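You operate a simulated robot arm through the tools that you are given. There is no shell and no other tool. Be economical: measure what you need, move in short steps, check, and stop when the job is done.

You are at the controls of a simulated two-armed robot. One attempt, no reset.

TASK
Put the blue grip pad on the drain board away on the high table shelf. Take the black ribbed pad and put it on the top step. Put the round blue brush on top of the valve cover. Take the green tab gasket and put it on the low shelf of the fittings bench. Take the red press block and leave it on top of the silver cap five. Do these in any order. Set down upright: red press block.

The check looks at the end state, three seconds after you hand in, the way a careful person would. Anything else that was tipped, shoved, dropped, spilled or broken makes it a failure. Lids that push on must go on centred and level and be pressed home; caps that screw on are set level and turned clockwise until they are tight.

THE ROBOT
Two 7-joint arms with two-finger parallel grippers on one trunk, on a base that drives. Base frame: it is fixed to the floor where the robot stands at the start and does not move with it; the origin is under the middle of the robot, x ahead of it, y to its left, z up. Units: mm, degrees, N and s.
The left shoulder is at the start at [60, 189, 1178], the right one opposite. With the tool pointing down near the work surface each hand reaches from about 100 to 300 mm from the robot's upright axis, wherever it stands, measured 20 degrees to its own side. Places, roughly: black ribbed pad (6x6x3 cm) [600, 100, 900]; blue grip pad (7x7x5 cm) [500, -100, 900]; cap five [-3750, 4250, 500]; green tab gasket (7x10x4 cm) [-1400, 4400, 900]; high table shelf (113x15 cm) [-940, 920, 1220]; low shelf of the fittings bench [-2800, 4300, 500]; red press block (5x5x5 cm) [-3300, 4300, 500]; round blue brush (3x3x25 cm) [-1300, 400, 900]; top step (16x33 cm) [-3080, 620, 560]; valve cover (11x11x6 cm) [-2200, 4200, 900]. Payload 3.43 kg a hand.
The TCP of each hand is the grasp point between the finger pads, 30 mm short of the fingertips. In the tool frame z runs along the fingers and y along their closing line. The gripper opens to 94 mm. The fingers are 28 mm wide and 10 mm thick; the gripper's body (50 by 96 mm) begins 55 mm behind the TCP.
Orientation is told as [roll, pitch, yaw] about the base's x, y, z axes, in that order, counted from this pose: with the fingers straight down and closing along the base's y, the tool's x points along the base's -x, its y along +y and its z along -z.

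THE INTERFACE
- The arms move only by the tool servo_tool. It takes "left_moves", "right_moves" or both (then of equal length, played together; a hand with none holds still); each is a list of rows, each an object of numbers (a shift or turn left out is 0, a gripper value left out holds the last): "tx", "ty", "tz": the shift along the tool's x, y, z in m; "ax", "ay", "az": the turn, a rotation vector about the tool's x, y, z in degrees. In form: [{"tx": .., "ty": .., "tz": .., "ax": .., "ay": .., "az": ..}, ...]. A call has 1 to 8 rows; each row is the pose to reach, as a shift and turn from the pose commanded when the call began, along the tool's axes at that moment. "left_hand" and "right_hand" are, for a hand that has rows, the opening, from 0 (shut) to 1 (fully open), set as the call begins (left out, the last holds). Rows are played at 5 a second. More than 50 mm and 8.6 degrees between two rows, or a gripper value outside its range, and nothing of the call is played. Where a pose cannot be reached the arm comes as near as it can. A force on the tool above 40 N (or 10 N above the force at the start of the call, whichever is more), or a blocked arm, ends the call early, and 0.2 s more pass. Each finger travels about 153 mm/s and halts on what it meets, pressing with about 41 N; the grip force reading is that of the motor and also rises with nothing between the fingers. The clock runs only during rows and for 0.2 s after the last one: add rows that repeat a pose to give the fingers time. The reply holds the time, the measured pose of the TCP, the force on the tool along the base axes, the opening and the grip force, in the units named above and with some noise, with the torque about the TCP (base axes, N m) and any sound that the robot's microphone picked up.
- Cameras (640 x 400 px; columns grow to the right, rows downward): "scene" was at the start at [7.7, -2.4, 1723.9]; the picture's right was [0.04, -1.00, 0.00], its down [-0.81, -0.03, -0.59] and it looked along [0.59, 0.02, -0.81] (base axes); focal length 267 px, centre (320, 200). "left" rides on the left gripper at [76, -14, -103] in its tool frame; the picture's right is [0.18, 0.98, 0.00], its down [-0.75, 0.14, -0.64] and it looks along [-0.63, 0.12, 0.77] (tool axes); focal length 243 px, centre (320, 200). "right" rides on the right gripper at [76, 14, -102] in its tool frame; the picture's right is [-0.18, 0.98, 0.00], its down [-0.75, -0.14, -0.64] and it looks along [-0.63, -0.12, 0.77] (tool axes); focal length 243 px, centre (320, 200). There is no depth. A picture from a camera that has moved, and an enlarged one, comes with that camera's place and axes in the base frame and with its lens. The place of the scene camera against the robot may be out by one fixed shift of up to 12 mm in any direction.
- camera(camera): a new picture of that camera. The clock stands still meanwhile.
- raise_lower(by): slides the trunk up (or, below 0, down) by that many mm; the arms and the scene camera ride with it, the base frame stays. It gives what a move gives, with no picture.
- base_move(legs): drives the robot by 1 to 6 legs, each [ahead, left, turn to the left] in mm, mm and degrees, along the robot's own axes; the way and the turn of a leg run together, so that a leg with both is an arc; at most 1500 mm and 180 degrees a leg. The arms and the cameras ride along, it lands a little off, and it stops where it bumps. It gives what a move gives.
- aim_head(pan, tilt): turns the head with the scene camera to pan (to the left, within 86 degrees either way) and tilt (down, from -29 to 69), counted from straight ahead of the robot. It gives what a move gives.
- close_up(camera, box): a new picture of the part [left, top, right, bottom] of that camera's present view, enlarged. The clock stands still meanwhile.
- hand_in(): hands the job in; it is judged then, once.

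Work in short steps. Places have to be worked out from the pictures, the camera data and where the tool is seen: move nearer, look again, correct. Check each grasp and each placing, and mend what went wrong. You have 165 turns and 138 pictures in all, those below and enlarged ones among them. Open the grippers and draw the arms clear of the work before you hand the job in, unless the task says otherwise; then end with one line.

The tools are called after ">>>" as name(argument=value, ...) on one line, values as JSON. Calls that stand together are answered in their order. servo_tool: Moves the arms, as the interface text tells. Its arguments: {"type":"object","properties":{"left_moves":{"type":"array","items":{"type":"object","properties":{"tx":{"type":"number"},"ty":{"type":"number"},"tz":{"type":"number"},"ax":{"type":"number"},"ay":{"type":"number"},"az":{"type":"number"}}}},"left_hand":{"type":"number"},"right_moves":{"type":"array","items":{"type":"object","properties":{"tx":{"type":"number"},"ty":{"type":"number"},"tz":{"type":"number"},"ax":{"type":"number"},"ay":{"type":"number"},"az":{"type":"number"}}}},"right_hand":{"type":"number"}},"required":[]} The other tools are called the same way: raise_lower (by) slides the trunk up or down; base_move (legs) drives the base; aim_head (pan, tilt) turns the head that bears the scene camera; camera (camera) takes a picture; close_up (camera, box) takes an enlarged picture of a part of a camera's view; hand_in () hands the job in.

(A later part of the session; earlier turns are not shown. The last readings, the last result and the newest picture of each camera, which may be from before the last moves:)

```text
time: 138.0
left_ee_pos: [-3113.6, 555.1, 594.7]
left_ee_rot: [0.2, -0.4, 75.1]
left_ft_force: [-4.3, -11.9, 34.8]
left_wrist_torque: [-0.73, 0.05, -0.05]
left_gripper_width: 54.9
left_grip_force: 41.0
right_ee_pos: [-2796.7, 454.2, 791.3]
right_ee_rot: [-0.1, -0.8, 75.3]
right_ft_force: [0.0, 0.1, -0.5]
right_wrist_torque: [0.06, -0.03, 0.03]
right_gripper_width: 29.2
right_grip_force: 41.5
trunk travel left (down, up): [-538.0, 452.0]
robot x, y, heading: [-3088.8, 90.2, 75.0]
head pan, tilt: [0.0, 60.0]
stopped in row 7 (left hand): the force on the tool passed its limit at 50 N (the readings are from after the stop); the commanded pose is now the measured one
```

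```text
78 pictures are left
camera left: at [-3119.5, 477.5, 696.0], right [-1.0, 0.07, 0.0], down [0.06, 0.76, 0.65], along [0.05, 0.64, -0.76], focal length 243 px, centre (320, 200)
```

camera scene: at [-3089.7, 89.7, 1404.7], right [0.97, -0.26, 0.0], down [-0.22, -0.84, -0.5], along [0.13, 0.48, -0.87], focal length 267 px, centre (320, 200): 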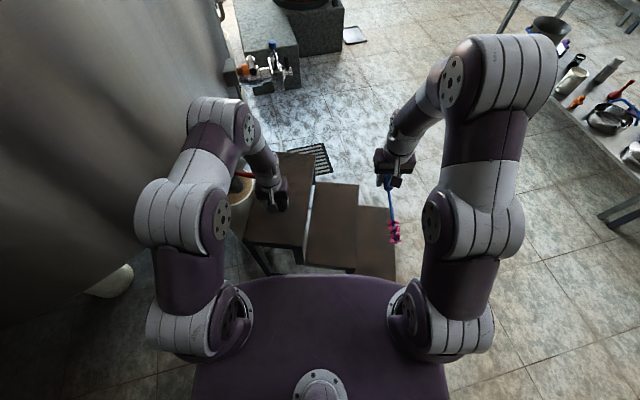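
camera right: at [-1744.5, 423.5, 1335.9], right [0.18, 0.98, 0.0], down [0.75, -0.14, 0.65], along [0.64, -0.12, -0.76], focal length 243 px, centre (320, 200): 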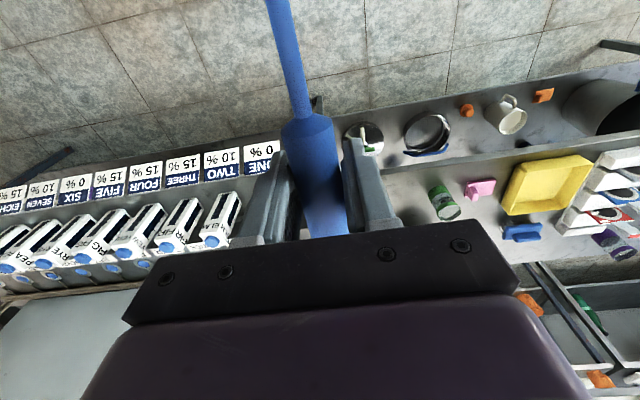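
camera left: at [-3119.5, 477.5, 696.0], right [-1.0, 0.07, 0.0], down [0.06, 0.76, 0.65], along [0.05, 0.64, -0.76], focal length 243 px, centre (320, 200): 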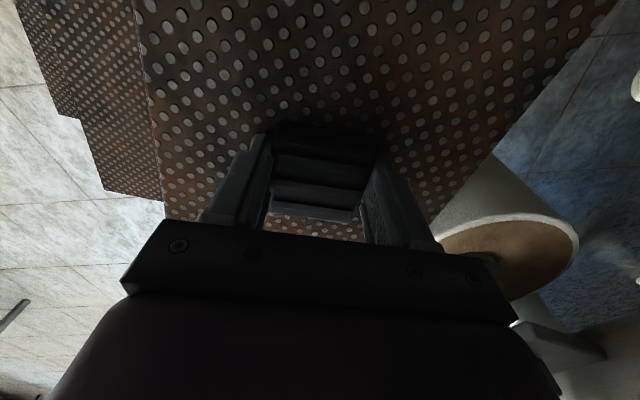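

Contact is firm at TCP z≈594, so the step is at about 563. I ease off, release and rise.

>>> servo_tool(left_moves=[{"tz": -0.003}, {"tz": -0.003}])

>>> servo_tool(left_moves=[{}, {}, {}], left_hand=1)

>>> servo_tool(left_moves=[{"tz": -0.03}, {"tz": -0.07}, {"tz": -0.11}, {"tz": -0.15}])

>>> camera(camera="left")

```text
time: 138.6
left_ee_pos: [-3114.3, 556.4, 595.4]
left_ee_rot: [0.0, -0.2, 75.1]
left_ft_force: [-2.2, -9.9, 13.4]
left_wrist_torque: [-0.23, 0.02, -0.01]
left_gripper_width: 54.7
left_grip_force: 40.8
right_ee_pos: [-2795.9, 454.7, 790.3]
right_ee_rot: [0.0, -0.7, 75.3]
right_ft_force: [-0.8, 0.9, -0.6]
right_wrist_torque: [0.06, -0.03, 0.0]
right_gripper_width: 29.3
right_grip_force: 41.4
trunk travel left (down, up): [-538.0, 452.0]
robot x, y, heading: [-3088.9, 88.8, 75.0]
head pan, tilt: [0.0, 60.0]
```

```text
time: 139.4
left_ee_pos: [-3114.3, 557.5, 593.8]
left_ee_rot: [-0.1, -0.1, 75.0]
left_ft_force: [-0.2, 1.0, -0.2]
left_wrist_torque: [-0.04, 0.0, 0.01]
left_gripper_width: 93.9
left_grip_force: 0.0
right_ee_pos: [-2796.2, 455.8, 789.6]
right_ee_rot: [0.0, -0.7, 75.3]
right_ft_force: [-0.1, -0.2, -0.5]
right_wrist_torque: [0.02, 0.01, 0.01]
right_gripper_width: 29.4
right_grip_force: 41.1
trunk travel left (down, up): [-538.0, 452.0]
robot x, y, heading: [-3084.0, 83.0, 75.1]
head pan, tilt: [0.0, 60.0]
```

```text
time: 140.4
left_ee_pos: [-3111.4, 556.7, 744.8]
left_ee_rot: [-0.1, -0.2, 75.0]
left_ft_force: [0.1, 0.4, 0.6]
left_wrist_torque: [-0.01, 0.01, -0.02]
left_gripper_width: 93.5
left_grip_force: 0.0
right_ee_pos: [-2795.6, 455.8, 789.0]
right_ee_rot: [0.0, -0.5, 75.3]
right_ft_force: [-0.6, 0.0, -0.6]
right_wrist_torque: [0.05, 0.01, -0.02]
right_gripper_width: 29.1
right_grip_force: 41.2
trunk travel left (down, up): [-538.0, 452.0]
robot x, y, heading: [-3087.5, 89.6, 75.0]
head pan, tilt: [0.0, 60.0]
```

```text
77 pictures are left
camera left: at [-3118.1, 478.9, 846.9], right [-1.0, 0.07, 0.0], down [0.06, 0.76, 0.64], along [0.05, 0.64, -0.77], focal length 243 px, centre (320, 200)
```

left: 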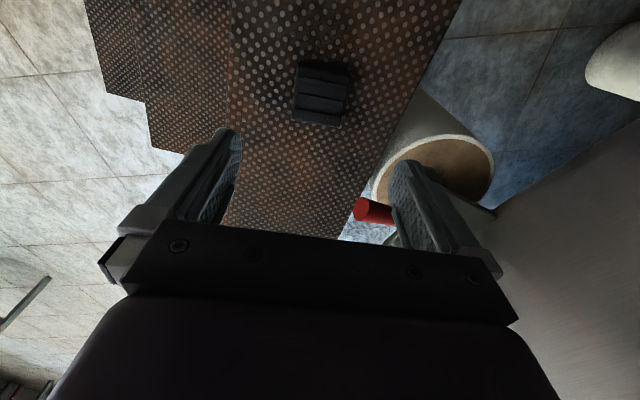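

The black pad sits on the top step. I raise the trunk, pull the left hand in, and back out the way I came.

>>> raise_lower(by=320)

>>> servo_tool(left_moves=[{"tx": 0.04}, {"tx": 0.08}, {"tx": 0.12}, {"tx": 0.15}])

>>> base_move(legs=[[0, -640, 0], [0, 0, 15], [0, -500, 0]])

>>> aim_head(pan=0, tilt=35)

>>> camera(camera="scene")

```text
time: 143.6
left_ee_pos: [-3112.3, 558.1, 1065.3]
left_ee_rot: [-0.1, 0.0, 75.0]
left_ft_force: [0.6, -0.3, -0.1]
left_wrist_torque: [0.0, 0.02, 0.02]
left_gripper_width: 94.1
left_grip_force: 0.0
right_ee_pos: [-2795.6, 454.9, 1108.7]
right_ee_rot: [0.0, -0.6, 75.3]
right_ft_force: [-0.4, -0.2, -0.1]
right_wrist_torque: [0.08, -0.01, -0.02]
right_gripper_width: 28.9
right_grip_force: 40.3
trunk travel left (down, up): [-858.0, 132.0]
robot x, y, heading: [-3088.7, 85.8, 75.3]
head pan, tilt: [0.0, 60.0]
```

```text
time: 144.6
left_ee_pos: [-3149.4, 411.1, 1065.7]
left_ee_rot: [0.0, -0.2, 75.1]
left_ft_force: [0.9, 0.0, 0.1]
left_wrist_torque: [0.0, 0.0, 0.01]
left_gripper_width: 94.0
left_grip_force: 0.0
right_ee_pos: [-2796.1, 455.7, 1110.4]
right_ee_rot: [-0.1, -0.6, 75.3]
right_ft_force: [0.3, 0.1, -0.5]
right_wrist_torque: [0.02, -0.03, -0.04]
right_gripper_width: 28.8
right_grip_force: 40.6
trunk travel left (down, up): [-858.0, 132.0]
robot x, y, heading: [-3088.4, 88.8, 74.9]
head pan, tilt: [0.0, 60.0]
```

```text
time: 151.6
left_ee_pos: [-2104.7, 220.8, 1066.0]
left_ee_rot: [0.0, 0.0, 90.0]
left_ft_force: [-0.6, 0.0, 0.5]
left_wrist_torque: [0.02, -0.01, 0.02]
left_gripper_width: 94.0
left_grip_force: 0.1
right_ee_pos: [-1774.3, 353.4, 1108.3]
right_ee_rot: [0.0, -0.7, 90.1]
right_ft_force: [-0.4, 0.2, -1.3]
right_wrist_torque: [0.04, -0.02, 0.03]
right_gripper_width: 28.9
right_grip_force: 40.7
trunk travel left (down, up): [-858.0, 132.0]
robot x, y, heading: [-1962.0, -75.1, 89.8]
head pan, tilt: [0.0, 60.0]
```

```text
time: 152.5
left_ee_pos: [-2105.0, 220.7, 1064.6]
left_ee_rot: [-0.1, -0.1, 89.9]
left_ft_force: [0.1, -0.6, -0.8]
left_wrist_torque: [0.02, 0.02, -0.01]
left_gripper_width: 93.8
left_grip_force: 0.0
right_ee_pos: [-1773.8, 353.5, 1109.3]
right_ee_rot: [-0.1, -0.6, 90.1]
right_ft_force: [-0.2, 0.6, -0.6]
right_wrist_torque: [0.05, -0.02, -0.03]
right_gripper_width: 28.9
right_grip_force: 41.1
trunk travel left (down, up): [-858.0, 132.0]
robot x, y, heading: [-1958.8, -76.1, 90.0]
head pan, tilt: [0.0, 35.0]
```

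```text
76 pictures are left
camera scene: at [-1965.3, -53.4, 1758.9], right [1.0, 0.0, 0.0], down [0.0, -0.57, -0.82], along [0.0, 0.82, -0.57], focal length 267 px, centre (320, 200)
```

scene: 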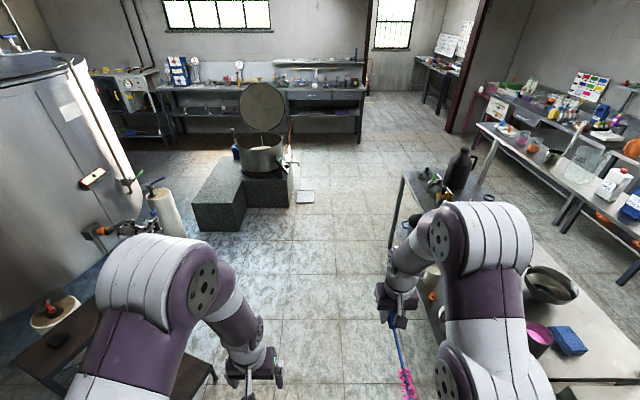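

The aisle north is clear: the kettle block is on the left and the table on the right. I drive north toward the fittings bench.

>>> base_move(legs=[[1450, 0, 0], [700, -200, 0], [1000, 0, 0]])

>>> camera(camera="scene")

```text
time: 168.2
left_ee_pos: [-1882.6, 3407.7, 1065.6]
left_ee_rot: [0.0, -0.2, 88.7]
left_ft_force: [1.3, 0.2, -0.8]
left_wrist_torque: [-0.03, -0.02, -0.02]
left_gripper_width: 94.2
left_grip_force: 0.1
right_ee_pos: [-1548.6, 3532.6, 1109.0]
right_ee_rot: [0.1, -0.6, 88.8]
right_ft_force: [0.4, 1.0, -0.7]
right_wrist_torque: [0.06, -0.01, 0.03]
right_gripper_width: 28.6
right_grip_force: 41.3
trunk travel left (down, up): [-858.0, 132.0]
robot x, y, heading: [-1743.2, 3109.1, 88.7]
head pan, tilt: [0.0, 35.0]
```

```text
75 pictures are left
camera scene: at [-1748.9, 3130.3, 1759.0], right [1.0, -0.02, 0.0], down [-0.01, -0.57, -0.82], along [0.02, 0.82, -0.57], focal length 267 px, centre (320, 200)
```

scene: 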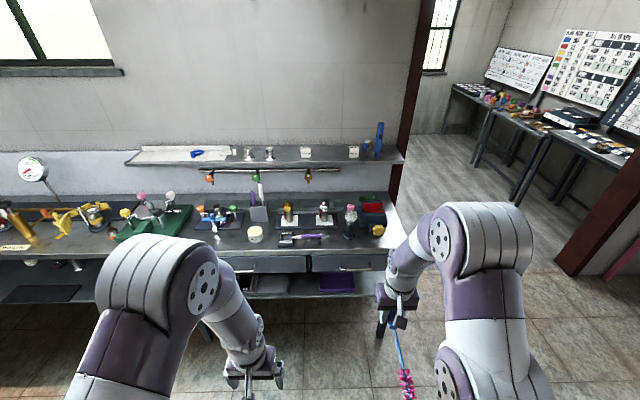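

I enlarge the bench around the expected gasket and valve cover.

>>> close_up(camera="scene", box=[270, 130, 430, 260])

>>> close_up(camera="scene", box=[90, 150, 300, 270])

```text
3.08 times, centred on (350, 195) of scene
camera zoom: at [-1748.9, 3130.3, 1759.0], right [1.0, -0.02, 0.0], down [-0.01, -0.57, -0.82], along [0.02, 0.82, -0.57], focal length 822 px, centre (228, 215)
```

zoom: 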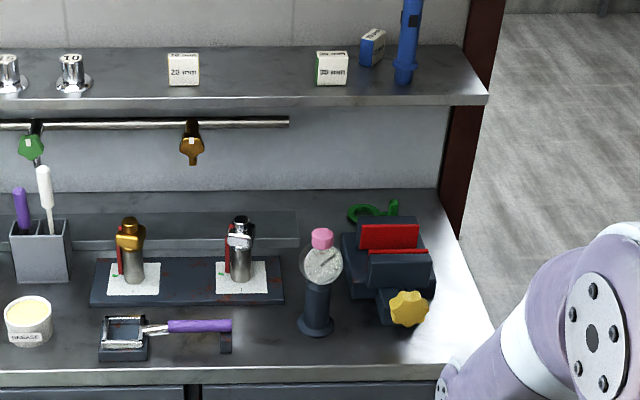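

```text
3.05 times, centred on (195, 210) of scene
camera zoom: at [-1748.9, 3130.3, 1759.0], right [1.0, -0.02, 0.0], down [-0.01, -0.57, -0.82], along [0.02, 0.82, -0.57], focal length 815 px, centre (701, 170)
```

zoom: 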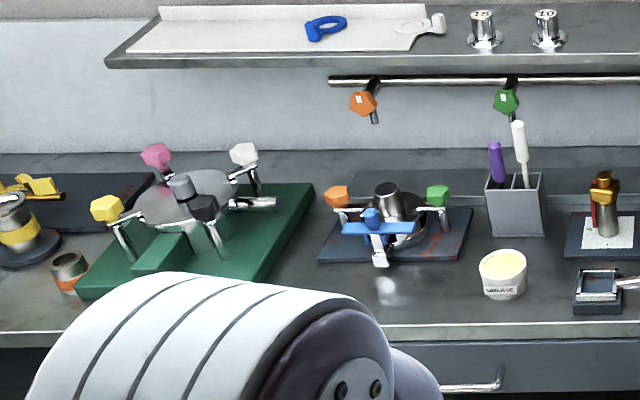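

The gasket is a green ring with a tab, behind the vise and under the wall shelf. The valve cover is the dark-plate assembly near [-2240, 4210]. I place the brush first: ahead to y≈3500, then left.

>>> base_move(legs=[[380, 0, 1.3], [0, 640, 0]])

>>> camera(camera="scene")

>>> camera(camera="right")

```text
time: 173.8
left_ee_pos: [-2536.8, 3772.7, 1066.0]
left_ee_rot: [-0.1, -0.1, 90.8]
left_ft_force: [-0.3, -0.7, -0.4]
left_wrist_torque: [0.01, 0.01, 0.01]
left_gripper_width: 93.9
left_grip_force: 0.1
right_ee_pos: [-2205.9, 3910.3, 1109.7]
right_ee_rot: [0.0, -0.6, 91.0]
right_ft_force: [-0.2, -0.3, -0.8]
right_wrist_torque: [0.01, 0.01, -0.01]
right_gripper_width: 28.2
right_grip_force: 41.2
trunk travel left (down, up): [-858.0, 132.0]
robot x, y, heading: [-2390.3, 3477.6, 90.9]
head pan, tilt: [0.0, 35.0]
```

```text
72 pictures are left
camera scene: at [-2392.1, 3501.4, 1759.0], right [1.0, 0.02, 0.0], down [0.01, -0.57, -0.82], along [-0.01, 0.82, -0.57], focal length 267 px, centre (320, 200)
```

scene: 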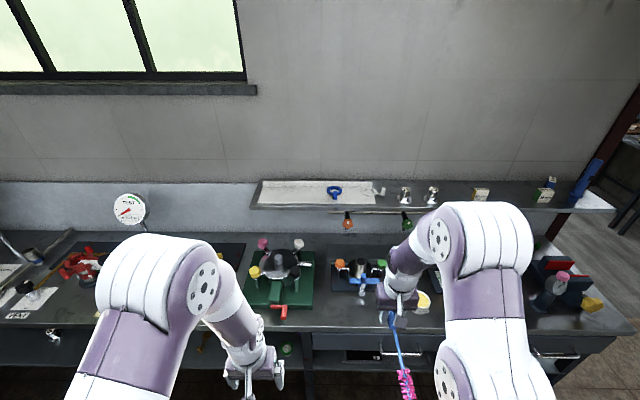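

```text
71 pictures are left
camera right: at [-2220.1, 3833.1, 1211.1], right [-0.99, 0.17, 0.0], down [0.13, 0.75, 0.65], along [0.11, 0.64, -0.76], focal length 243 px, centre (320, 200)
```

right: 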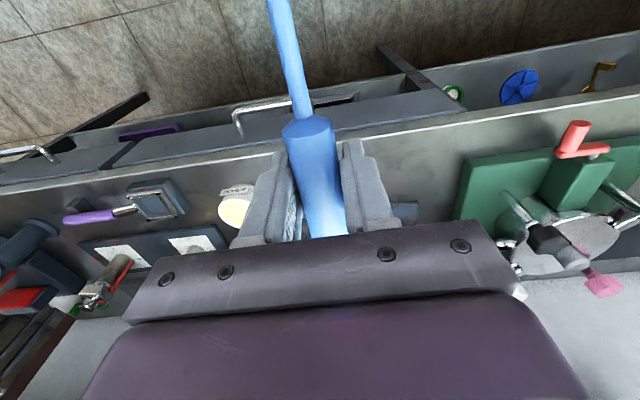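

>>> close_up(camera="scene", box=[230, 220, 440, 340])

```text
3.05 times, centred on (335, 280) of scene
camera zoom: at [-2392.1, 3501.4, 1759.0], right [1.0, 0.02, 0.0], down [0.01, -0.57, -0.82], along [-0.01, 0.82, -0.57], focal length 815 px, centre (274, -44)
```

zoom: 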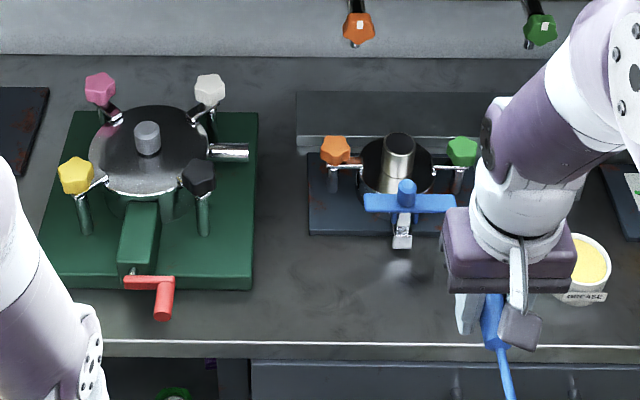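

The assembly near [-2236, 4213] has a black flange with a silver cylinder. I shift right so the empty left hand's camera can see it from above.

>>> base_move(legs=[[60, -290, 0]])

>>> camera(camera="left")

>>> close_up(camera="scene", box=[200, 220, 360, 340])

```text
time: 175.8
left_ee_pos: [-2248.9, 3836.8, 1066.1]
left_ee_rot: [-0.1, -0.2, 91.0]
left_ft_force: [0.8, 0.1, 0.0]
left_wrist_torque: [0.03, 0.02, 0.01]
left_gripper_width: 94.1
left_grip_force: 0.1
right_ee_pos: [-1918.9, 3976.1, 1109.2]
right_ee_rot: [-0.2, -0.6, 91.1]
right_ft_force: [0.0, 0.6, -0.8]
right_wrist_torque: [0.05, -0.02, 0.02]
right_gripper_width: 28.0
right_grip_force: 41.4
trunk travel left (down, up): [-858.0, 132.0]
robot x, y, heading: [-2093.9, 3543.9, 91.3]
head pan, tilt: [0.0, 35.0]
```

```text
69 pictures are left
camera left: at [-2232.6, 3760.6, 1167.3], right [-0.98, -0.2, 0.0], down [-0.15, 0.75, 0.64], along [-0.13, 0.63, -0.77], focal length 243 px, centre (320, 200)
```

left: 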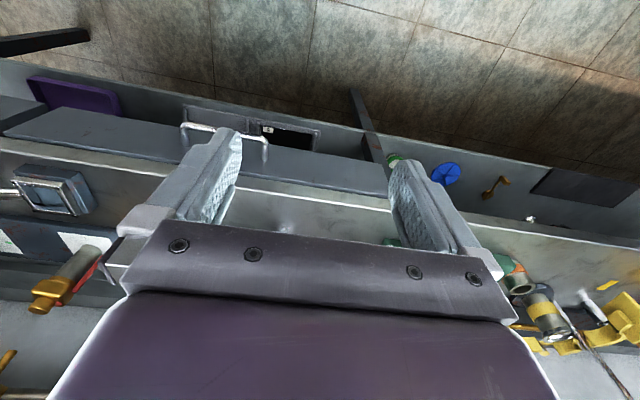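

```text
3.33 times, centred on (280, 280) of scene
camera zoom: at [-2104.9, 3565.7, 1759.0], right [1.0, 0.02, 0.0], down [0.01, -0.57, -0.82], along [-0.01, 0.82, -0.57], focal length 891 px, centre (453, -67)
```

zoom: 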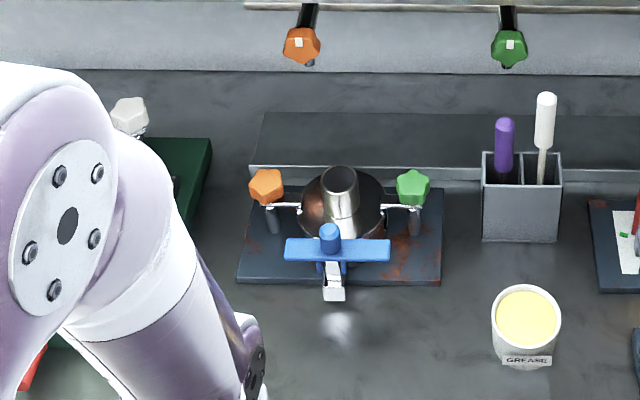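

The assembly has a copper disc with a silver neck, two knobs and a blue lever. I bring the left hand's camera nearer, staying high.

>>> base_move(legs=[[120, 0, -1]])

>>> servo_tool(left_moves=[{"tx": -0.035, "tz": -0.015}, {"tx": -0.07, "tz": -0.03}, {"tx": -0.11, "tz": -0.045}, {"tx": -0.14, "tz": -0.06}])

>>> camera(camera="left")

```text
time: 177.1
left_ee_pos: [-2243.6, 3958.9, 1066.3]
left_ee_rot: [0.1, -0.2, 89.8]
left_ft_force: [0.9, -0.3, -1.1]
left_wrist_torque: [0.0, 0.01, -0.01]
left_gripper_width: 93.6
left_grip_force: 0.1
right_ee_pos: [-1912.2, 4090.6, 1109.8]
right_ee_rot: [0.0, -0.7, 90.1]
right_ft_force: [-0.6, 0.8, -0.6]
right_wrist_torque: [0.06, -0.02, 0.0]
right_gripper_width: 28.1
right_grip_force: 40.8
trunk travel left (down, up): [-858.0, 132.0]
robot x, y, heading: [-2101.6, 3659.4, 90.0]
head pan, tilt: [0.0, 35.0]
```

```text
time: 178.1
left_ee_pos: [-2243.9, 4099.7, 1124.8]
left_ee_rot: [0.0, -0.1, 89.8]
left_ft_force: [0.2, 1.0, -0.2]
left_wrist_torque: [0.0, -0.02, 0.0]
left_gripper_width: 94.1
left_grip_force: 0.0
right_ee_pos: [-1912.0, 4092.7, 1109.5]
right_ee_rot: [0.0, -0.6, 90.1]
right_ft_force: [-1.2, -0.2, -1.2]
right_wrist_torque: [0.06, 0.0, -0.02]
right_gripper_width: 28.3
right_grip_force: 41.0
trunk travel left (down, up): [-858.0, 132.0]
robot x, y, heading: [-2097.8, 3658.9, 90.1]
head pan, tilt: [0.0, 35.0]
```

```text
67 pictures are left
camera left: at [-2229.9, 4023.4, 1227.6], right [-0.98, -0.18, 0.0], down [-0.14, 0.75, 0.64], along [-0.12, 0.63, -0.77], focal length 243 px, centre (320, 200)
```

left: 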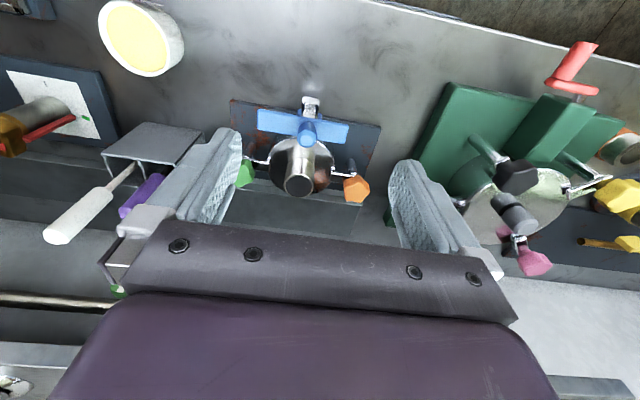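

>>> close_up(camera="left", box=[210, 80, 400, 220])

```text
2.86 times, centred on (305, 150) of left
camera zoom: at [-2229.9, 4023.4, 1227.6], right [-0.98, -0.18, 0.0], down [-0.14, 0.75, 0.64], along [-0.12, 0.63, -0.77], focal length 693 px, centre (363, 343)
```

zoom: 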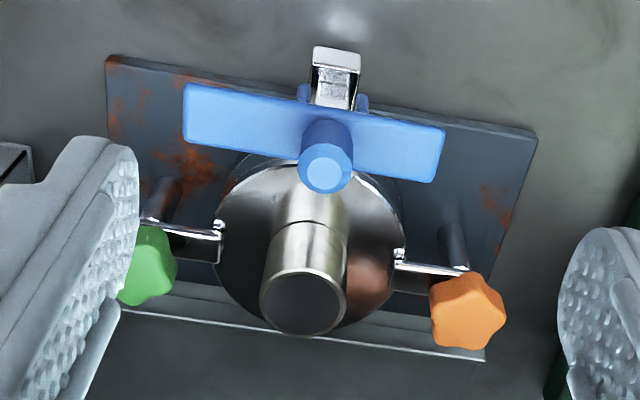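

To judge how the brush can rest there, I need accurate heights. I shift the left hand 95 mm sideways for parallax and look again.

>>> servo_tool(left_moves=[{"ty": 0.045}, {"ty": 0.095}, {"ty": 0.095}])

>>> close_up(camera="left", box=[120, 80, 310, 220])

>>> close_up(camera="scene", box=[200, 180, 400, 320])

```text
time: 178.9
left_ee_pos: [-2334.7, 4098.1, 1126.8]
left_ee_rot: [0.1, -0.1, 89.9]
left_ft_force: [0.4, 0.3, -0.2]
left_wrist_torque: [-0.02, 0.01, -0.01]
left_gripper_width: 94.2
left_grip_force: 0.1
right_ee_pos: [-1910.1, 4092.8, 1109.0]
right_ee_rot: [-0.1, -0.6, 90.1]
right_ft_force: [0.9, 0.7, -1.1]
right_wrist_torque: [0.05, 0.01, 0.02]
right_gripper_width: 28.4
right_grip_force: 41.1
trunk travel left (down, up): [-858.0, 132.0]
robot x, y, heading: [-2099.1, 3661.2, 90.1]
head pan, tilt: [0.0, 35.0]
```

```text
2.86 times, centred on (215, 150) of left
camera zoom: at [-2320.5, 4022.4, 1228.5], right [-0.98, -0.18, 0.0], down [-0.14, 0.75, 0.64], along [-0.12, 0.63, -0.77], focal length 693 px, centre (620, 343)
```

zoom: 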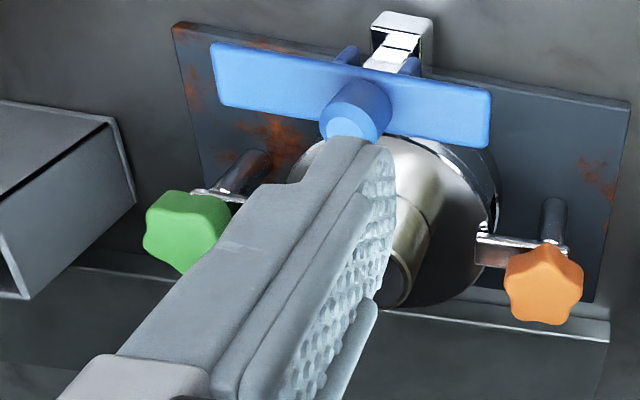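

```text
2.86 times, centred on (300, 250) of scene
camera zoom: at [-2102.0, 3685.8, 1759.0], right [1.0, 0.0, 0.0], down [0.0, -0.57, -0.82], along [0.0, 0.82, -0.57], focal length 764 px, centre (377, 57)
```

zoom: 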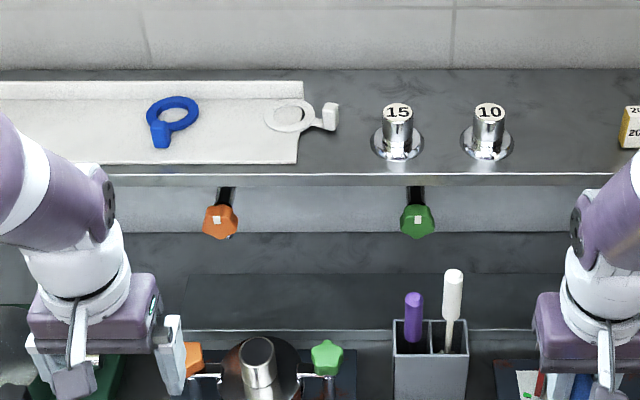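

Measurements: cover disc z≈903 with radius 52 at [-2239, 4223], neck top z≈952, knobs and blue bar around 945. The brush fits along x on the disc behind the neck, but only if it is held at its thin shaft near the centre of mass. I will lay it on the free bench strip and regrip it there. First I retract the left hand and move left.

>>> servo_tool(left_moves=[{"tx": 0.045, "ty": -0.015}, {"tx": 0.09, "ty": -0.03}, {"tx": 0.135, "ty": -0.045}, {"tx": 0.17, "ty": -0.06}])

>>> base_move(legs=[[-60, 0, 0], [0, 345, 0]])

>>> servo_tool(right_moves=[{"az": -8.2}, {"az": -16.4}, {"az": -24.6}, {"az": -32.8}, {"az": -41}, {"az": -45}])

>>> servo_tool(right_moves=[{"az": -8.2}, {"az": -16.4}, {"az": -24.6}, {"az": -32.8}, {"az": -41}, {"az": -45}, {"az": -45}])

>>> camera(camera="scene")

```text
time: 179.9
left_ee_pos: [-2279.0, 3928.7, 1126.0]
left_ee_rot: [0.1, -0.2, 89.9]
left_ft_force: [0.3, -0.2, -0.7]
left_wrist_torque: [0.01, -0.03, 0.01]
left_gripper_width: 93.8
left_grip_force: 0.0
right_ee_pos: [-1912.7, 4090.9, 1110.2]
right_ee_rot: [-0.1, -0.6, 90.1]
right_ft_force: [0.1, -0.4, -0.3]
right_wrist_torque: [0.07, -0.01, 0.0]
right_gripper_width: 28.4
right_grip_force: 41.6
trunk travel left (down, up): [-858.0, 132.0]
robot x, y, heading: [-2096.4, 3664.1, 89.9]
head pan, tilt: [0.0, 35.0]
```

```text
time: 182.7
left_ee_pos: [-2628.5, 3870.1, 1125.3]
left_ee_rot: [0.1, -0.1, 90.1]
left_ft_force: [-0.7, 0.2, -0.6]
left_wrist_torque: [-0.03, 0.0, 0.03]
left_gripper_width: 94.0
left_grip_force: 0.1
right_ee_pos: [-2263.0, 4031.8, 1109.7]
right_ee_rot: [0.0, -0.6, 90.2]
right_ft_force: [-0.3, 0.5, -0.6]
right_wrist_torque: [0.01, 0.0, 0.03]
right_gripper_width: 28.4
right_grip_force: 40.7
trunk travel left (down, up): [-858.0, 132.0]
robot x, y, heading: [-2449.7, 3601.3, 90.0]
head pan, tilt: [0.0, 35.0]
```

```text
time: 184.1
left_ee_pos: [-2630.7, 3870.1, 1125.7]
left_ee_rot: [0.1, -0.1, 90.1]
left_ft_force: [-0.1, 0.2, 1.0]
left_wrist_torque: [0.0, 0.01, 0.01]
left_gripper_width: 94.0
left_grip_force: 0.1
right_ee_pos: [-2262.5, 4033.1, 1108.9]
right_ee_rot: [-0.6, -0.3, 135.4]
right_ft_force: [-0.6, 0.5, -0.8]
right_wrist_torque: [0.03, 0.04, 0.03]
right_gripper_width: 28.4
right_grip_force: 41.3
trunk travel left (down, up): [-858.0, 132.0]
robot x, y, heading: [-2450.6, 3602.6, 90.4]
head pan, tilt: [0.0, 35.0]
```

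```text
time: 185.7
left_ee_pos: [-2630.5, 3868.5, 1124.6]
left_ee_rot: [0.0, -0.1, 90.1]
left_ft_force: [0.3, -0.2, 0.1]
left_wrist_torque: [-0.01, -0.02, -0.01]
left_gripper_width: 94.0
left_grip_force: 0.0
right_ee_pos: [-2262.0, 4032.2, 1109.9]
right_ee_rot: [-0.6, -0.1, -179.7]
right_ft_force: [0.2, 0.2, -0.2]
right_wrist_torque: [0.0, 0.05, 0.03]
right_gripper_width: 28.1
right_grip_force: 41.0
trunk travel left (down, up): [-858.0, 132.0]
robot x, y, heading: [-2446.8, 3602.4, 90.1]
head pan, tilt: [0.0, 35.0]
```

```text
63 pictures are left
camera scene: at [-2454.2, 3625.1, 1759.0], right [1.0, 0.0, 0.0], down [0.0, -0.57, -0.82], along [0.0, 0.82, -0.57], focal length 267 px, centre (320, 200)
```

scene: 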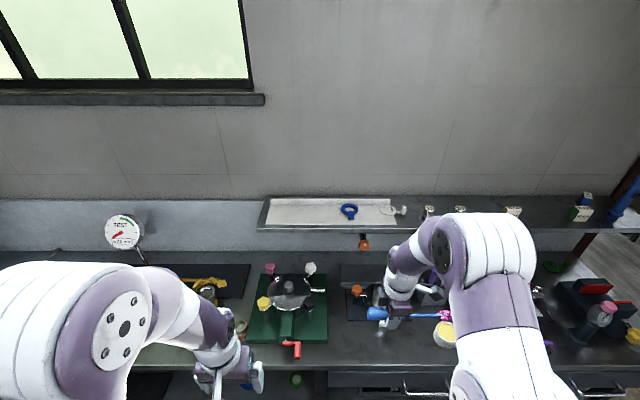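

The brush now lies along x with its head to the east, over the free strip. I lower towards the bench until the fingertips touch.

>>> servo_tool(right_moves=[{"tz": 0.04}, {"tz": 0.08}, {"tz": 0.12}, {"tz": 0.16}, {"tz": 0.185}, {"tz": 0.185}])

>>> servo_tool(right_moves=[{"tz": 0.006}, {"tz": 0.012}, {"tz": 0.018}, {"tz": 0.024}, {"tz": 0.03}, {"tz": 0.036}, {"tz": 0.042}, {"tz": 0.048}])

>>> camera(camera="right")

```text
time: 187.1
left_ee_pos: [-2630.0, 3869.1, 1125.3]
left_ee_rot: [0.0, -0.2, 90.1]
left_ft_force: [-0.6, -0.5, -0.1]
left_wrist_torque: [0.0, -0.02, 0.03]
left_gripper_width: 94.2
left_grip_force: 0.0
right_ee_pos: [-2262.2, 4031.4, 923.9]
right_ee_rot: [-0.5, 0.0, -179.7]
right_ft_force: [0.5, 0.7, -0.3]
right_wrist_torque: [0.02, 0.01, 0.01]
right_gripper_width: 28.2
right_grip_force: 40.9
trunk travel left (down, up): [-858.0, 132.0]
robot x, y, heading: [-2449.1, 3602.2, 90.2]
head pan, tilt: [0.0, 35.0]
```

```text
time: 188.7
left_ee_pos: [-2631.0, 3865.1, 1127.8]
left_ee_rot: [0.0, -0.3, 90.2]
left_ft_force: [-0.4, 0.7, 0.1]
left_wrist_torque: [0.02, -0.03, -0.02]
left_gripper_width: 93.9
left_grip_force: 0.1
right_ee_pos: [-2264.4, 4034.6, 890.6]
right_ee_rot: [-0.9, 0.2, -179.7]
right_ft_force: [4.5, -13.1, 38.5]
right_wrist_torque: [-1.09, 0.28, 0.2]
right_gripper_width: 28.3
right_grip_force: 41.1
trunk travel left (down, up): [-858.0, 132.0]
robot x, y, heading: [-2448.5, 3604.0, 90.0]
head pan, tilt: [0.0, 35.0]
stopped in row 7 (right hand): the force on the tool passed its limit at 47 N (the readings are from after the stop); the commanded pose is now the measured one
```

```text
62 pictures are left
camera right: at [-2188.1, 4018.2, 992.9], right [-0.18, -0.98, -0.02], down [-0.76, 0.13, 0.64], along [-0.63, 0.13, -0.77], focal length 243 px, centre (320, 200)
```

right: 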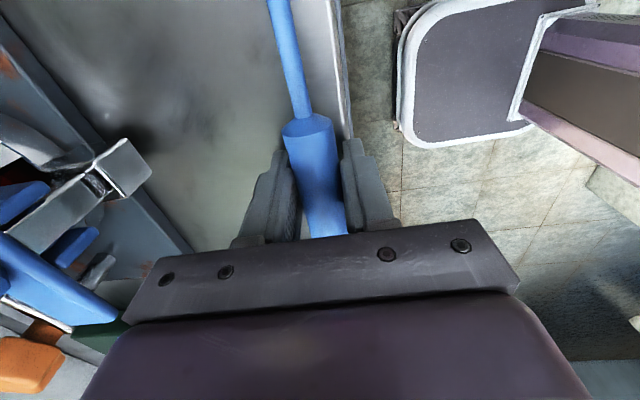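

The bench top is at z=860, but its front edge is only 20 mm from the brush. I lift slightly and shift 36 mm further in before releasing.

>>> servo_tool(right_moves=[{"tz": -0.012}, {"tz": -0.012, "ty": -0.02}, {"tz": -0.012, "ty": -0.036}, {"tz": -0.005, "ty": -0.036}, {"tz": -0.001, "ty": -0.036}])

>>> servo_tool(right_moves=[{}, {}, {}], right_hand=0.5)

>>> servo_tool(right_moves=[{"tz": -0.03}, {"tz": -0.07}, {"tz": -0.11}])

>>> camera(camera="right")

```text
time: 189.9
left_ee_pos: [-2630.1, 3867.2, 1126.9]
left_ee_rot: [0.0, -0.2, 90.0]
left_ft_force: [-0.7, -0.3, 0.0]
left_wrist_torque: [0.0, -0.02, 0.03]
left_gripper_width: 93.9
left_grip_force: 0.1
right_ee_pos: [-2265.3, 4072.5, 890.3]
right_ee_rot: [-1.3, 0.1, -179.7]
right_ft_force: [2.1, -1.2, 21.5]
right_wrist_torque: [-0.55, 0.05, 0.06]
right_gripper_width: 28.3
right_grip_force: 40.7
trunk travel left (down, up): [-858.0, 132.0]
robot x, y, heading: [-2445.8, 3601.5, 90.0]
head pan, tilt: [0.0, 35.0]
```

```text
time: 190.7
left_ee_pos: [-2630.1, 3867.2, 1125.4]
left_ee_rot: [0.0, -0.1, 90.1]
left_ft_force: [1.0, -0.9, -0.5]
left_wrist_torque: [0.02, 0.0, 0.02]
left_gripper_width: 94.0
left_grip_force: 0.1
right_ee_pos: [-2264.2, 4076.8, 890.7]
right_ee_rot: [-1.5, 0.0, -179.7]
right_ft_force: [0.7, 0.6, 11.8]
right_wrist_torque: [-0.38, 0.02, 0.03]
right_gripper_width: 46.4
right_grip_force: 0.0
trunk travel left (down, up): [-858.0, 132.0]
robot x, y, heading: [-2449.5, 3600.1, 90.1]
head pan, tilt: [0.0, 35.0]
stopped in row 3 (right hand): the force on the tool passed its limit at 41 N (the readings are from after the stop); the commanded pose is now the measured one
```

```text
time: 191.5
left_ee_pos: [-2629.1, 3869.3, 1125.6]
left_ee_rot: [0.0, -0.2, 90.0]
left_ft_force: [-0.2, 0.5, 0.3]
left_wrist_torque: [0.01, -0.08, 0.01]
left_gripper_width: 94.3
left_grip_force: 0.0
right_ee_pos: [-2262.6, 4071.8, 1001.6]
right_ee_rot: [-1.4, 0.2, -179.8]
right_ft_force: [0.3, 0.4, 0.5]
right_wrist_torque: [0.01, -0.01, 0.01]
right_gripper_width: 47.0
right_grip_force: 0.1
trunk travel left (down, up): [-858.0, 132.0]
robot x, y, heading: [-2448.9, 3602.4, 90.2]
head pan, tilt: [0.0, 35.0]
```

```text
61 pictures are left
camera right: at [-2188.3, 4055.4, 1103.7], right [-0.18, -0.98, -0.02], down [-0.75, 0.12, 0.64], along [-0.63, 0.13, -0.76], focal length 243 px, centre (320, 200)
```

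right: 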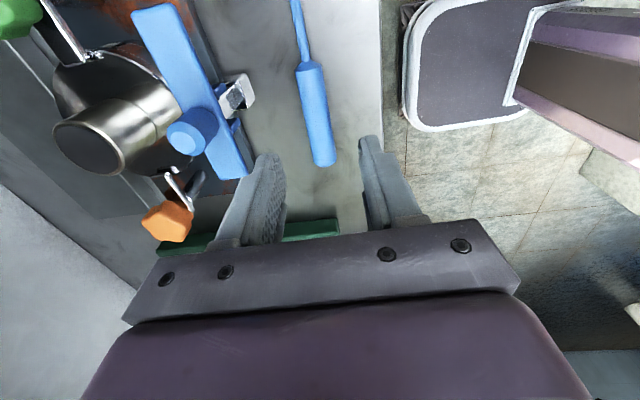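

The brush lies on the bench; its handle/shaft joint is at x≈-2230, so I grip the shaft at x≈-2210, y≈4079 with a smaller opening.

>>> servo_tool(right_moves=[{"tx": 0.03, "ty": -0.004}, {"tx": 0.053, "ty": -0.007, "tz": 0.02}, {"tx": 0.053, "ty": -0.007, "tz": 0.06}, {"tx": 0.053, "ty": -0.007, "tz": 0.06}], right_hand=0.32)

>>> camera(camera="right")

```text
time: 192.5
left_ee_pos: [-2630.0, 3868.7, 1126.4]
left_ee_rot: [0.1, -0.2, 90.0]
left_ft_force: [0.7, 0.2, 0.5]
left_wrist_torque: [-0.03, 0.0, 0.02]
left_gripper_width: 94.1
left_grip_force: 0.1
right_ee_pos: [-2211.2, 4082.2, 940.9]
right_ee_rot: [-1.5, 0.0, -179.9]
right_ft_force: [-0.4, 0.7, -0.3]
right_wrist_torque: [0.02, 0.02, -0.01]
right_gripper_width: 30.2
right_grip_force: 0.1
trunk travel left (down, up): [-858.0, 132.0]
robot x, y, heading: [-2444.2, 3599.9, 90.3]
head pan, tilt: [0.0, 35.0]
```

```text
60 pictures are left
camera right: at [-2135.5, 4065.2, 1044.2], right [-0.18, -0.98, -0.03], down [-0.75, 0.12, 0.64], along [-0.63, 0.14, -0.76], focal length 243 px, centre (320, 200)
```

right: 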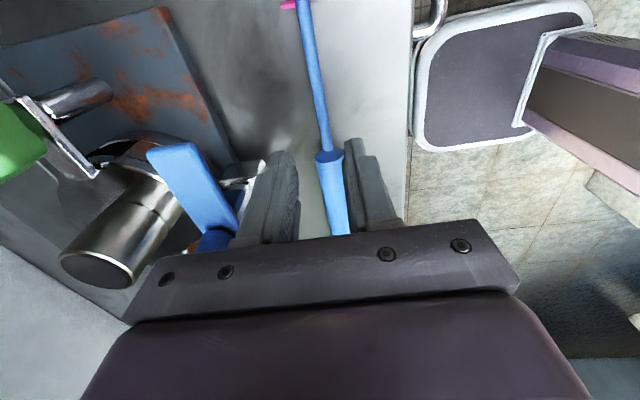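

The shaft is between the fingers. I descend to 893 and close.

>>> servo_tool(right_moves=[{"tz": 0.02, "ty": -0.001}, {"tz": 0.04, "ty": -0.001}, {"tz": 0.047, "ty": -0.001}, {"tz": 0.047, "ty": -0.001}])

>>> servo_tool(right_moves=[{}, {}, {}], right_hand=0)

>>> servo_tool(right_moves=[{"tz": -0.03}, {"tz": -0.07}, {"tz": -0.11}])

>>> camera(camera="right")

```text
time: 193.5
left_ee_pos: [-2630.7, 3868.5, 1125.7]
left_ee_rot: [0.0, -0.2, 90.2]
left_ft_force: [1.0, 0.6, 0.2]
left_wrist_torque: [-0.01, 0.0, -0.02]
left_gripper_width: 94.2
left_grip_force: 0.1
right_ee_pos: [-2211.5, 4084.8, 893.0]
right_ee_rot: [-1.5, 0.1, -179.9]
right_ft_force: [-0.6, -0.8, -0.1]
right_wrist_torque: [0.0, -0.01, -0.02]
right_gripper_width: 30.1
right_grip_force: 0.0
trunk travel left (down, up): [-858.0, 132.0]
robot x, y, heading: [-2445.0, 3601.1, 90.1]
head pan, tilt: [0.0, 35.0]
```

```text
time: 194.3
left_ee_pos: [-2629.3, 3869.3, 1126.2]
left_ee_rot: [0.0, -0.1, 90.1]
left_ft_force: [-0.7, -0.2, 0.6]
left_wrist_torque: [-0.03, 0.0, 0.04]
left_gripper_width: 94.0
left_grip_force: 0.1
right_ee_pos: [-2211.1, 4084.8, 893.8]
right_ee_rot: [-1.4, 0.1, -179.8]
right_ft_force: [0.5, -1.2, 1.7]
right_wrist_torque: [-0.02, -0.03, -0.03]
right_gripper_width: 8.1
right_grip_force: 40.9
trunk travel left (down, up): [-858.0, 132.0]
robot x, y, heading: [-2446.4, 3602.8, 90.3]
head pan, tilt: [0.0, 35.0]
```

```text
time: 195.1
left_ee_pos: [-2630.3, 3869.2, 1125.6]
left_ee_rot: [0.0, -0.2, 90.0]
left_ft_force: [0.1, -0.8, 0.5]
left_wrist_torque: [0.05, 0.04, 0.01]
left_gripper_width: 94.1
left_grip_force: 0.1
right_ee_pos: [-2209.9, 4080.5, 1002.0]
right_ee_rot: [-1.4, 0.0, -179.8]
right_ft_force: [0.2, 0.0, -0.3]
right_wrist_torque: [-0.01, 0.0, -0.03]
right_gripper_width: 8.0
right_grip_force: 41.1
trunk travel left (down, up): [-858.0, 132.0]
robot x, y, heading: [-2451.4, 3604.4, 90.0]
head pan, tilt: [0.0, 35.0]
```

```text
59 pictures are left
camera right: at [-2133.6, 4063.6, 1105.5], right [-0.18, -0.98, -0.02], down [-0.75, 0.12, 0.64], along [-0.63, 0.13, -0.76], focal length 243 px, centre (320, 200)
```

right: 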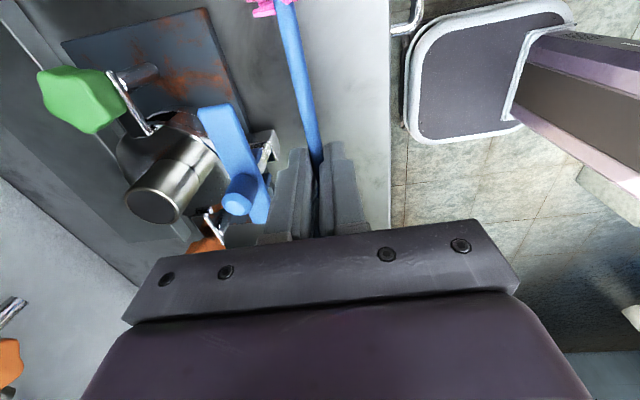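

The shaft is held, but at the centre the fingers would hit the neck. I put the brush back down, slide 38 mm toward its head and regrip, so the fingers pass beside the neck.

>>> servo_tool(right_moves=[{"tz": 0.04}, {"tz": 0.08}, {"tz": 0.107}, {"tz": 0.107}])

>>> servo_tool(right_moves=[{}, {}, {"tx": 0.02}, {"tx": 0.038}, {"tx": 0.038}], right_hand=0.3)

>>> servo_tool(right_moves=[{}, {}, {}], right_hand=0)

>>> servo_tool(right_moves=[{"tz": -0.04}, {"tz": -0.08}, {"tz": -0.12}, {"tz": -0.135}])

>>> camera(camera="right")

```text
time: 196.1
left_ee_pos: [-2630.6, 3870.6, 1126.0]
left_ee_rot: [-0.1, -0.2, 90.1]
left_ft_force: [-0.7, -0.5, 0.4]
left_wrist_torque: [0.02, -0.01, 0.01]
left_gripper_width: 93.8
left_grip_force: 0.0
right_ee_pos: [-2211.3, 4086.0, 896.4]
right_ee_rot: [-1.4, 0.1, -179.8]
right_ft_force: [0.8, -0.5, -0.6]
right_wrist_torque: [-0.03, 0.0, 0.01]
right_gripper_width: 8.0
right_grip_force: 40.8
trunk travel left (down, up): [-858.0, 132.0]
robot x, y, heading: [-2448.2, 3606.7, 90.0]
head pan, tilt: [0.0, 35.0]
```

```text
time: 197.3
left_ee_pos: [-2630.7, 3870.2, 1125.1]
left_ee_rot: [0.1, -0.1, 90.0]
left_ft_force: [-0.4, -0.3, 0.7]
left_wrist_torque: [0.02, 0.01, 0.0]
left_gripper_width: 94.0
left_grip_force: 0.0
right_ee_pos: [-2172.3, 4085.8, 897.8]
right_ee_rot: [-1.4, 0.1, -179.7]
right_ft_force: [0.1, -0.8, -0.7]
right_wrist_torque: [0.02, -0.03, 0.04]
right_gripper_width: 28.0
right_grip_force: 0.0
trunk travel left (down, up): [-858.0, 132.0]
robot x, y, heading: [-2446.1, 3603.1, 90.1]
head pan, tilt: [0.0, 35.0]
```

```text
time: 198.1
left_ee_pos: [-2628.6, 3869.2, 1126.5]
left_ee_rot: [0.0, -0.1, 90.1]
left_ft_force: [0.0, -0.3, -0.3]
left_wrist_torque: [-0.04, -0.01, 0.01]
left_gripper_width: 94.1
left_grip_force: 0.0
right_ee_pos: [-2172.4, 4085.2, 897.7]
right_ee_rot: [-1.4, 0.0, -179.8]
right_ft_force: [-0.1, 0.0, 2.7]
right_wrist_torque: [-0.04, -0.15, -0.07]
right_gripper_width: 8.2
right_grip_force: 41.3
trunk travel left (down, up): [-858.0, 132.0]
robot x, y, heading: [-2449.6, 3601.5, 90.3]
head pan, tilt: [0.0, 35.0]
```

```text
time: 199.1
left_ee_pos: [-2629.8, 3869.3, 1125.6]
left_ee_rot: [0.0, -0.2, 90.1]
left_ft_force: [-0.1, 1.1, 0.4]
left_wrist_torque: [0.0, -0.03, -0.01]
left_gripper_width: 94.1
left_grip_force: 0.0
right_ee_pos: [-2172.4, 4080.3, 1031.7]
right_ee_rot: [-1.4, 0.1, -179.8]
right_ft_force: [0.3, -0.1, -0.1]
right_wrist_torque: [0.0, 0.01, 0.02]
right_gripper_width: 7.9
right_grip_force: 40.9
trunk travel left (down, up): [-858.0, 132.0]
robot x, y, heading: [-2448.2, 3600.2, 90.1]
head pan, tilt: [0.0, 35.0]
```

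```text
58 pictures are left
camera right: at [-2095.8, 4063.6, 1133.6], right [-0.18, -0.98, -0.02], down [-0.75, 0.12, 0.64], along [-0.63, 0.13, -0.76], focal length 243 px, centre (320, 200)
```

right: 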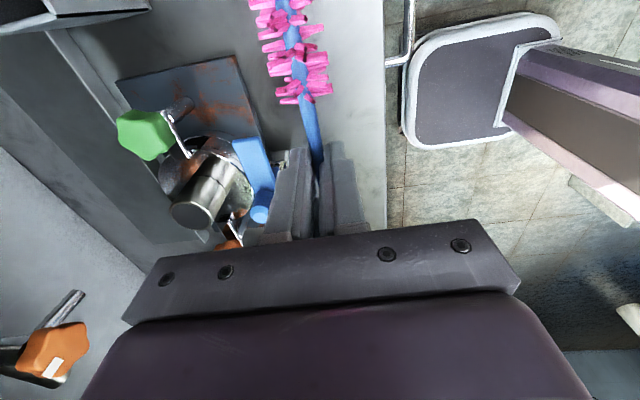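

Regripped 38 mm toward the head. I tilt the hand 14° back toward me, shift 29 mm west, and drive 150 ahead so the brush comes over the cover, well above the knobs.

>>> servo_tool(right_moves=[{"tx": -0.015, "ax": 5}, {"tx": -0.029, "ax": 10}, {"tx": -0.029, "ax": 13.6}, {"tx": -0.029, "ax": 13.6}])

>>> base_move(legs=[[150, 0, 0]])

>>> camera(camera="right")

>>> close_up(camera="scene", box=[300, 220, 500, 360])

```text
time: 200.1
left_ee_pos: [-2629.6, 3869.7, 1125.8]
left_ee_rot: [0.1, -0.1, 90.1]
left_ft_force: [0.1, 0.3, 0.4]
left_wrist_torque: [-0.01, 0.0, 0.01]
left_gripper_width: 94.1
left_grip_force: 0.0
right_ee_pos: [-2201.4, 4082.1, 1030.9]
right_ee_rot: [-15.1, 0.1, -179.9]
right_ft_force: [0.0, -0.4, -0.5]
right_wrist_torque: [-0.01, -0.01, -0.02]
right_gripper_width: 8.2
right_grip_force: 41.3
trunk travel left (down, up): [-858.0, 132.0]
robot x, y, heading: [-2449.8, 3604.8, 90.4]
head pan, tilt: [0.0, 35.0]
```

```text
time: 201.5
left_ee_pos: [-2630.4, 4018.3, 1126.1]
left_ee_rot: [0.0, -0.3, 90.0]
left_ft_force: [-0.4, 0.0, 1.0]
left_wrist_torque: [0.03, -0.01, -0.01]
left_gripper_width: 94.0
left_grip_force: 0.0
right_ee_pos: [-2201.8, 4230.9, 1032.7]
right_ee_rot: [-15.1, -0.1, -179.7]
right_ft_force: [0.0, 0.5, -0.5]
right_wrist_torque: [-0.01, -0.01, 0.0]
right_gripper_width: 8.3
right_grip_force: 40.8
trunk travel left (down, up): [-858.0, 132.0]
robot x, y, heading: [-2449.1, 3755.7, 90.1]
head pan, tilt: [0.0, 35.0]
```

```text
57 pictures are left
camera right: at [-2125.4, 4190.5, 1127.5], right [-0.18, -0.95, -0.26], down [-0.75, -0.03, 0.66], along [-0.63, 0.31, -0.71], focal length 243 px, centre (320, 200)
```

right: 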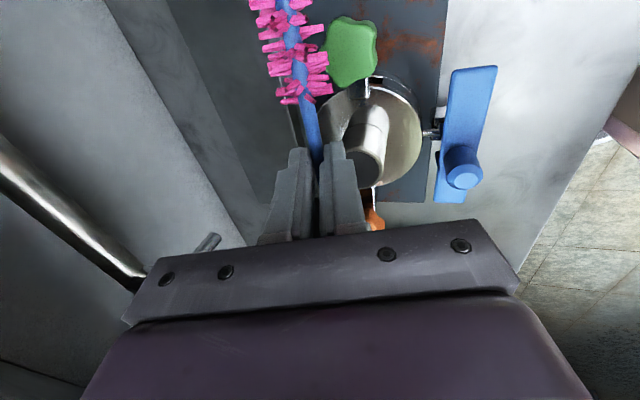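

```text
2.86 times, centred on (400, 290) of scene
camera zoom: at [-2454.3, 3773.8, 1759.1], right [1.0, 0.0, 0.0], down [0.0, -0.57, -0.82], along [0.0, 0.82, -0.57], focal length 764 px, centre (91, -57)
```

zoom: 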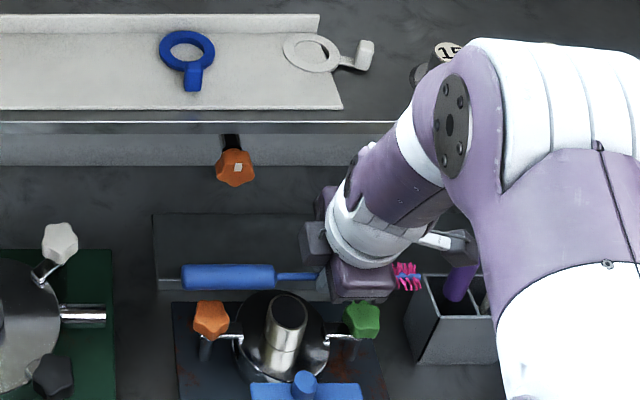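

The view confirms the cover centre at about [-2236, 4219]. I move 19 mm further north, then descend part way.

>>> servo_tool(right_moves=[{"ty": -0.018, "tz": 0.005}, {"ty": -0.0103, "tz": 0.034}, {"ty": -0.003, "tz": 0.061}, {"ty": -0.003, "tz": 0.061}])

>>> camera(camera="right")

>>> close_up(camera="scene", box=[300, 250, 460, 360])

```text
time: 202.5
left_ee_pos: [-2629.3, 4021.0, 1125.7]
left_ee_rot: [0.1, -0.3, 90.0]
left_ft_force: [0.2, -0.5, -0.6]
left_wrist_torque: [-0.01, -0.03, 0.02]
left_gripper_width: 94.0
left_grip_force: 0.1
right_ee_pos: [-2202.8, 4251.4, 972.1]
right_ee_rot: [-15.0, 0.1, -179.8]
right_ft_force: [0.1, 0.4, -0.6]
right_wrist_torque: [0.0, 0.0, -0.03]
right_gripper_width: 8.3
right_grip_force: 41.3
trunk travel left (down, up): [-858.0, 132.0]
robot x, y, heading: [-2447.9, 3751.3, 90.1]
head pan, tilt: [0.0, 35.0]
```

```text
55 pictures are left
camera right: at [-2126.0, 4210.6, 1067.6], right [-0.18, -0.95, -0.26], down [-0.75, -0.03, 0.66], along [-0.63, 0.31, -0.71], focal length 243 px, centre (320, 200)
```

right: 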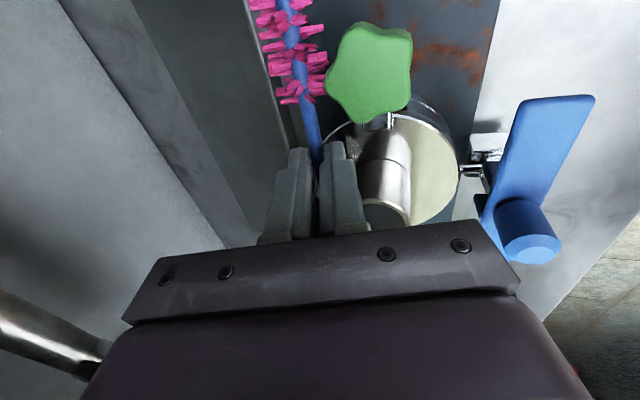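

```text
3.64 times, centred on (380, 305) of scene
camera zoom: at [-2454.5, 3775.8, 1759.0], right [1.0, 0.0, 0.0], down [0.0, -0.57, -0.82], along [0.0, 0.82, -0.57], focal length 972 px, centre (102, -182)
```

zoom: 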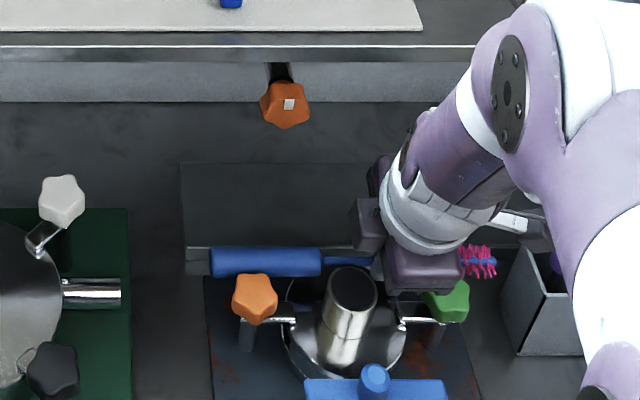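

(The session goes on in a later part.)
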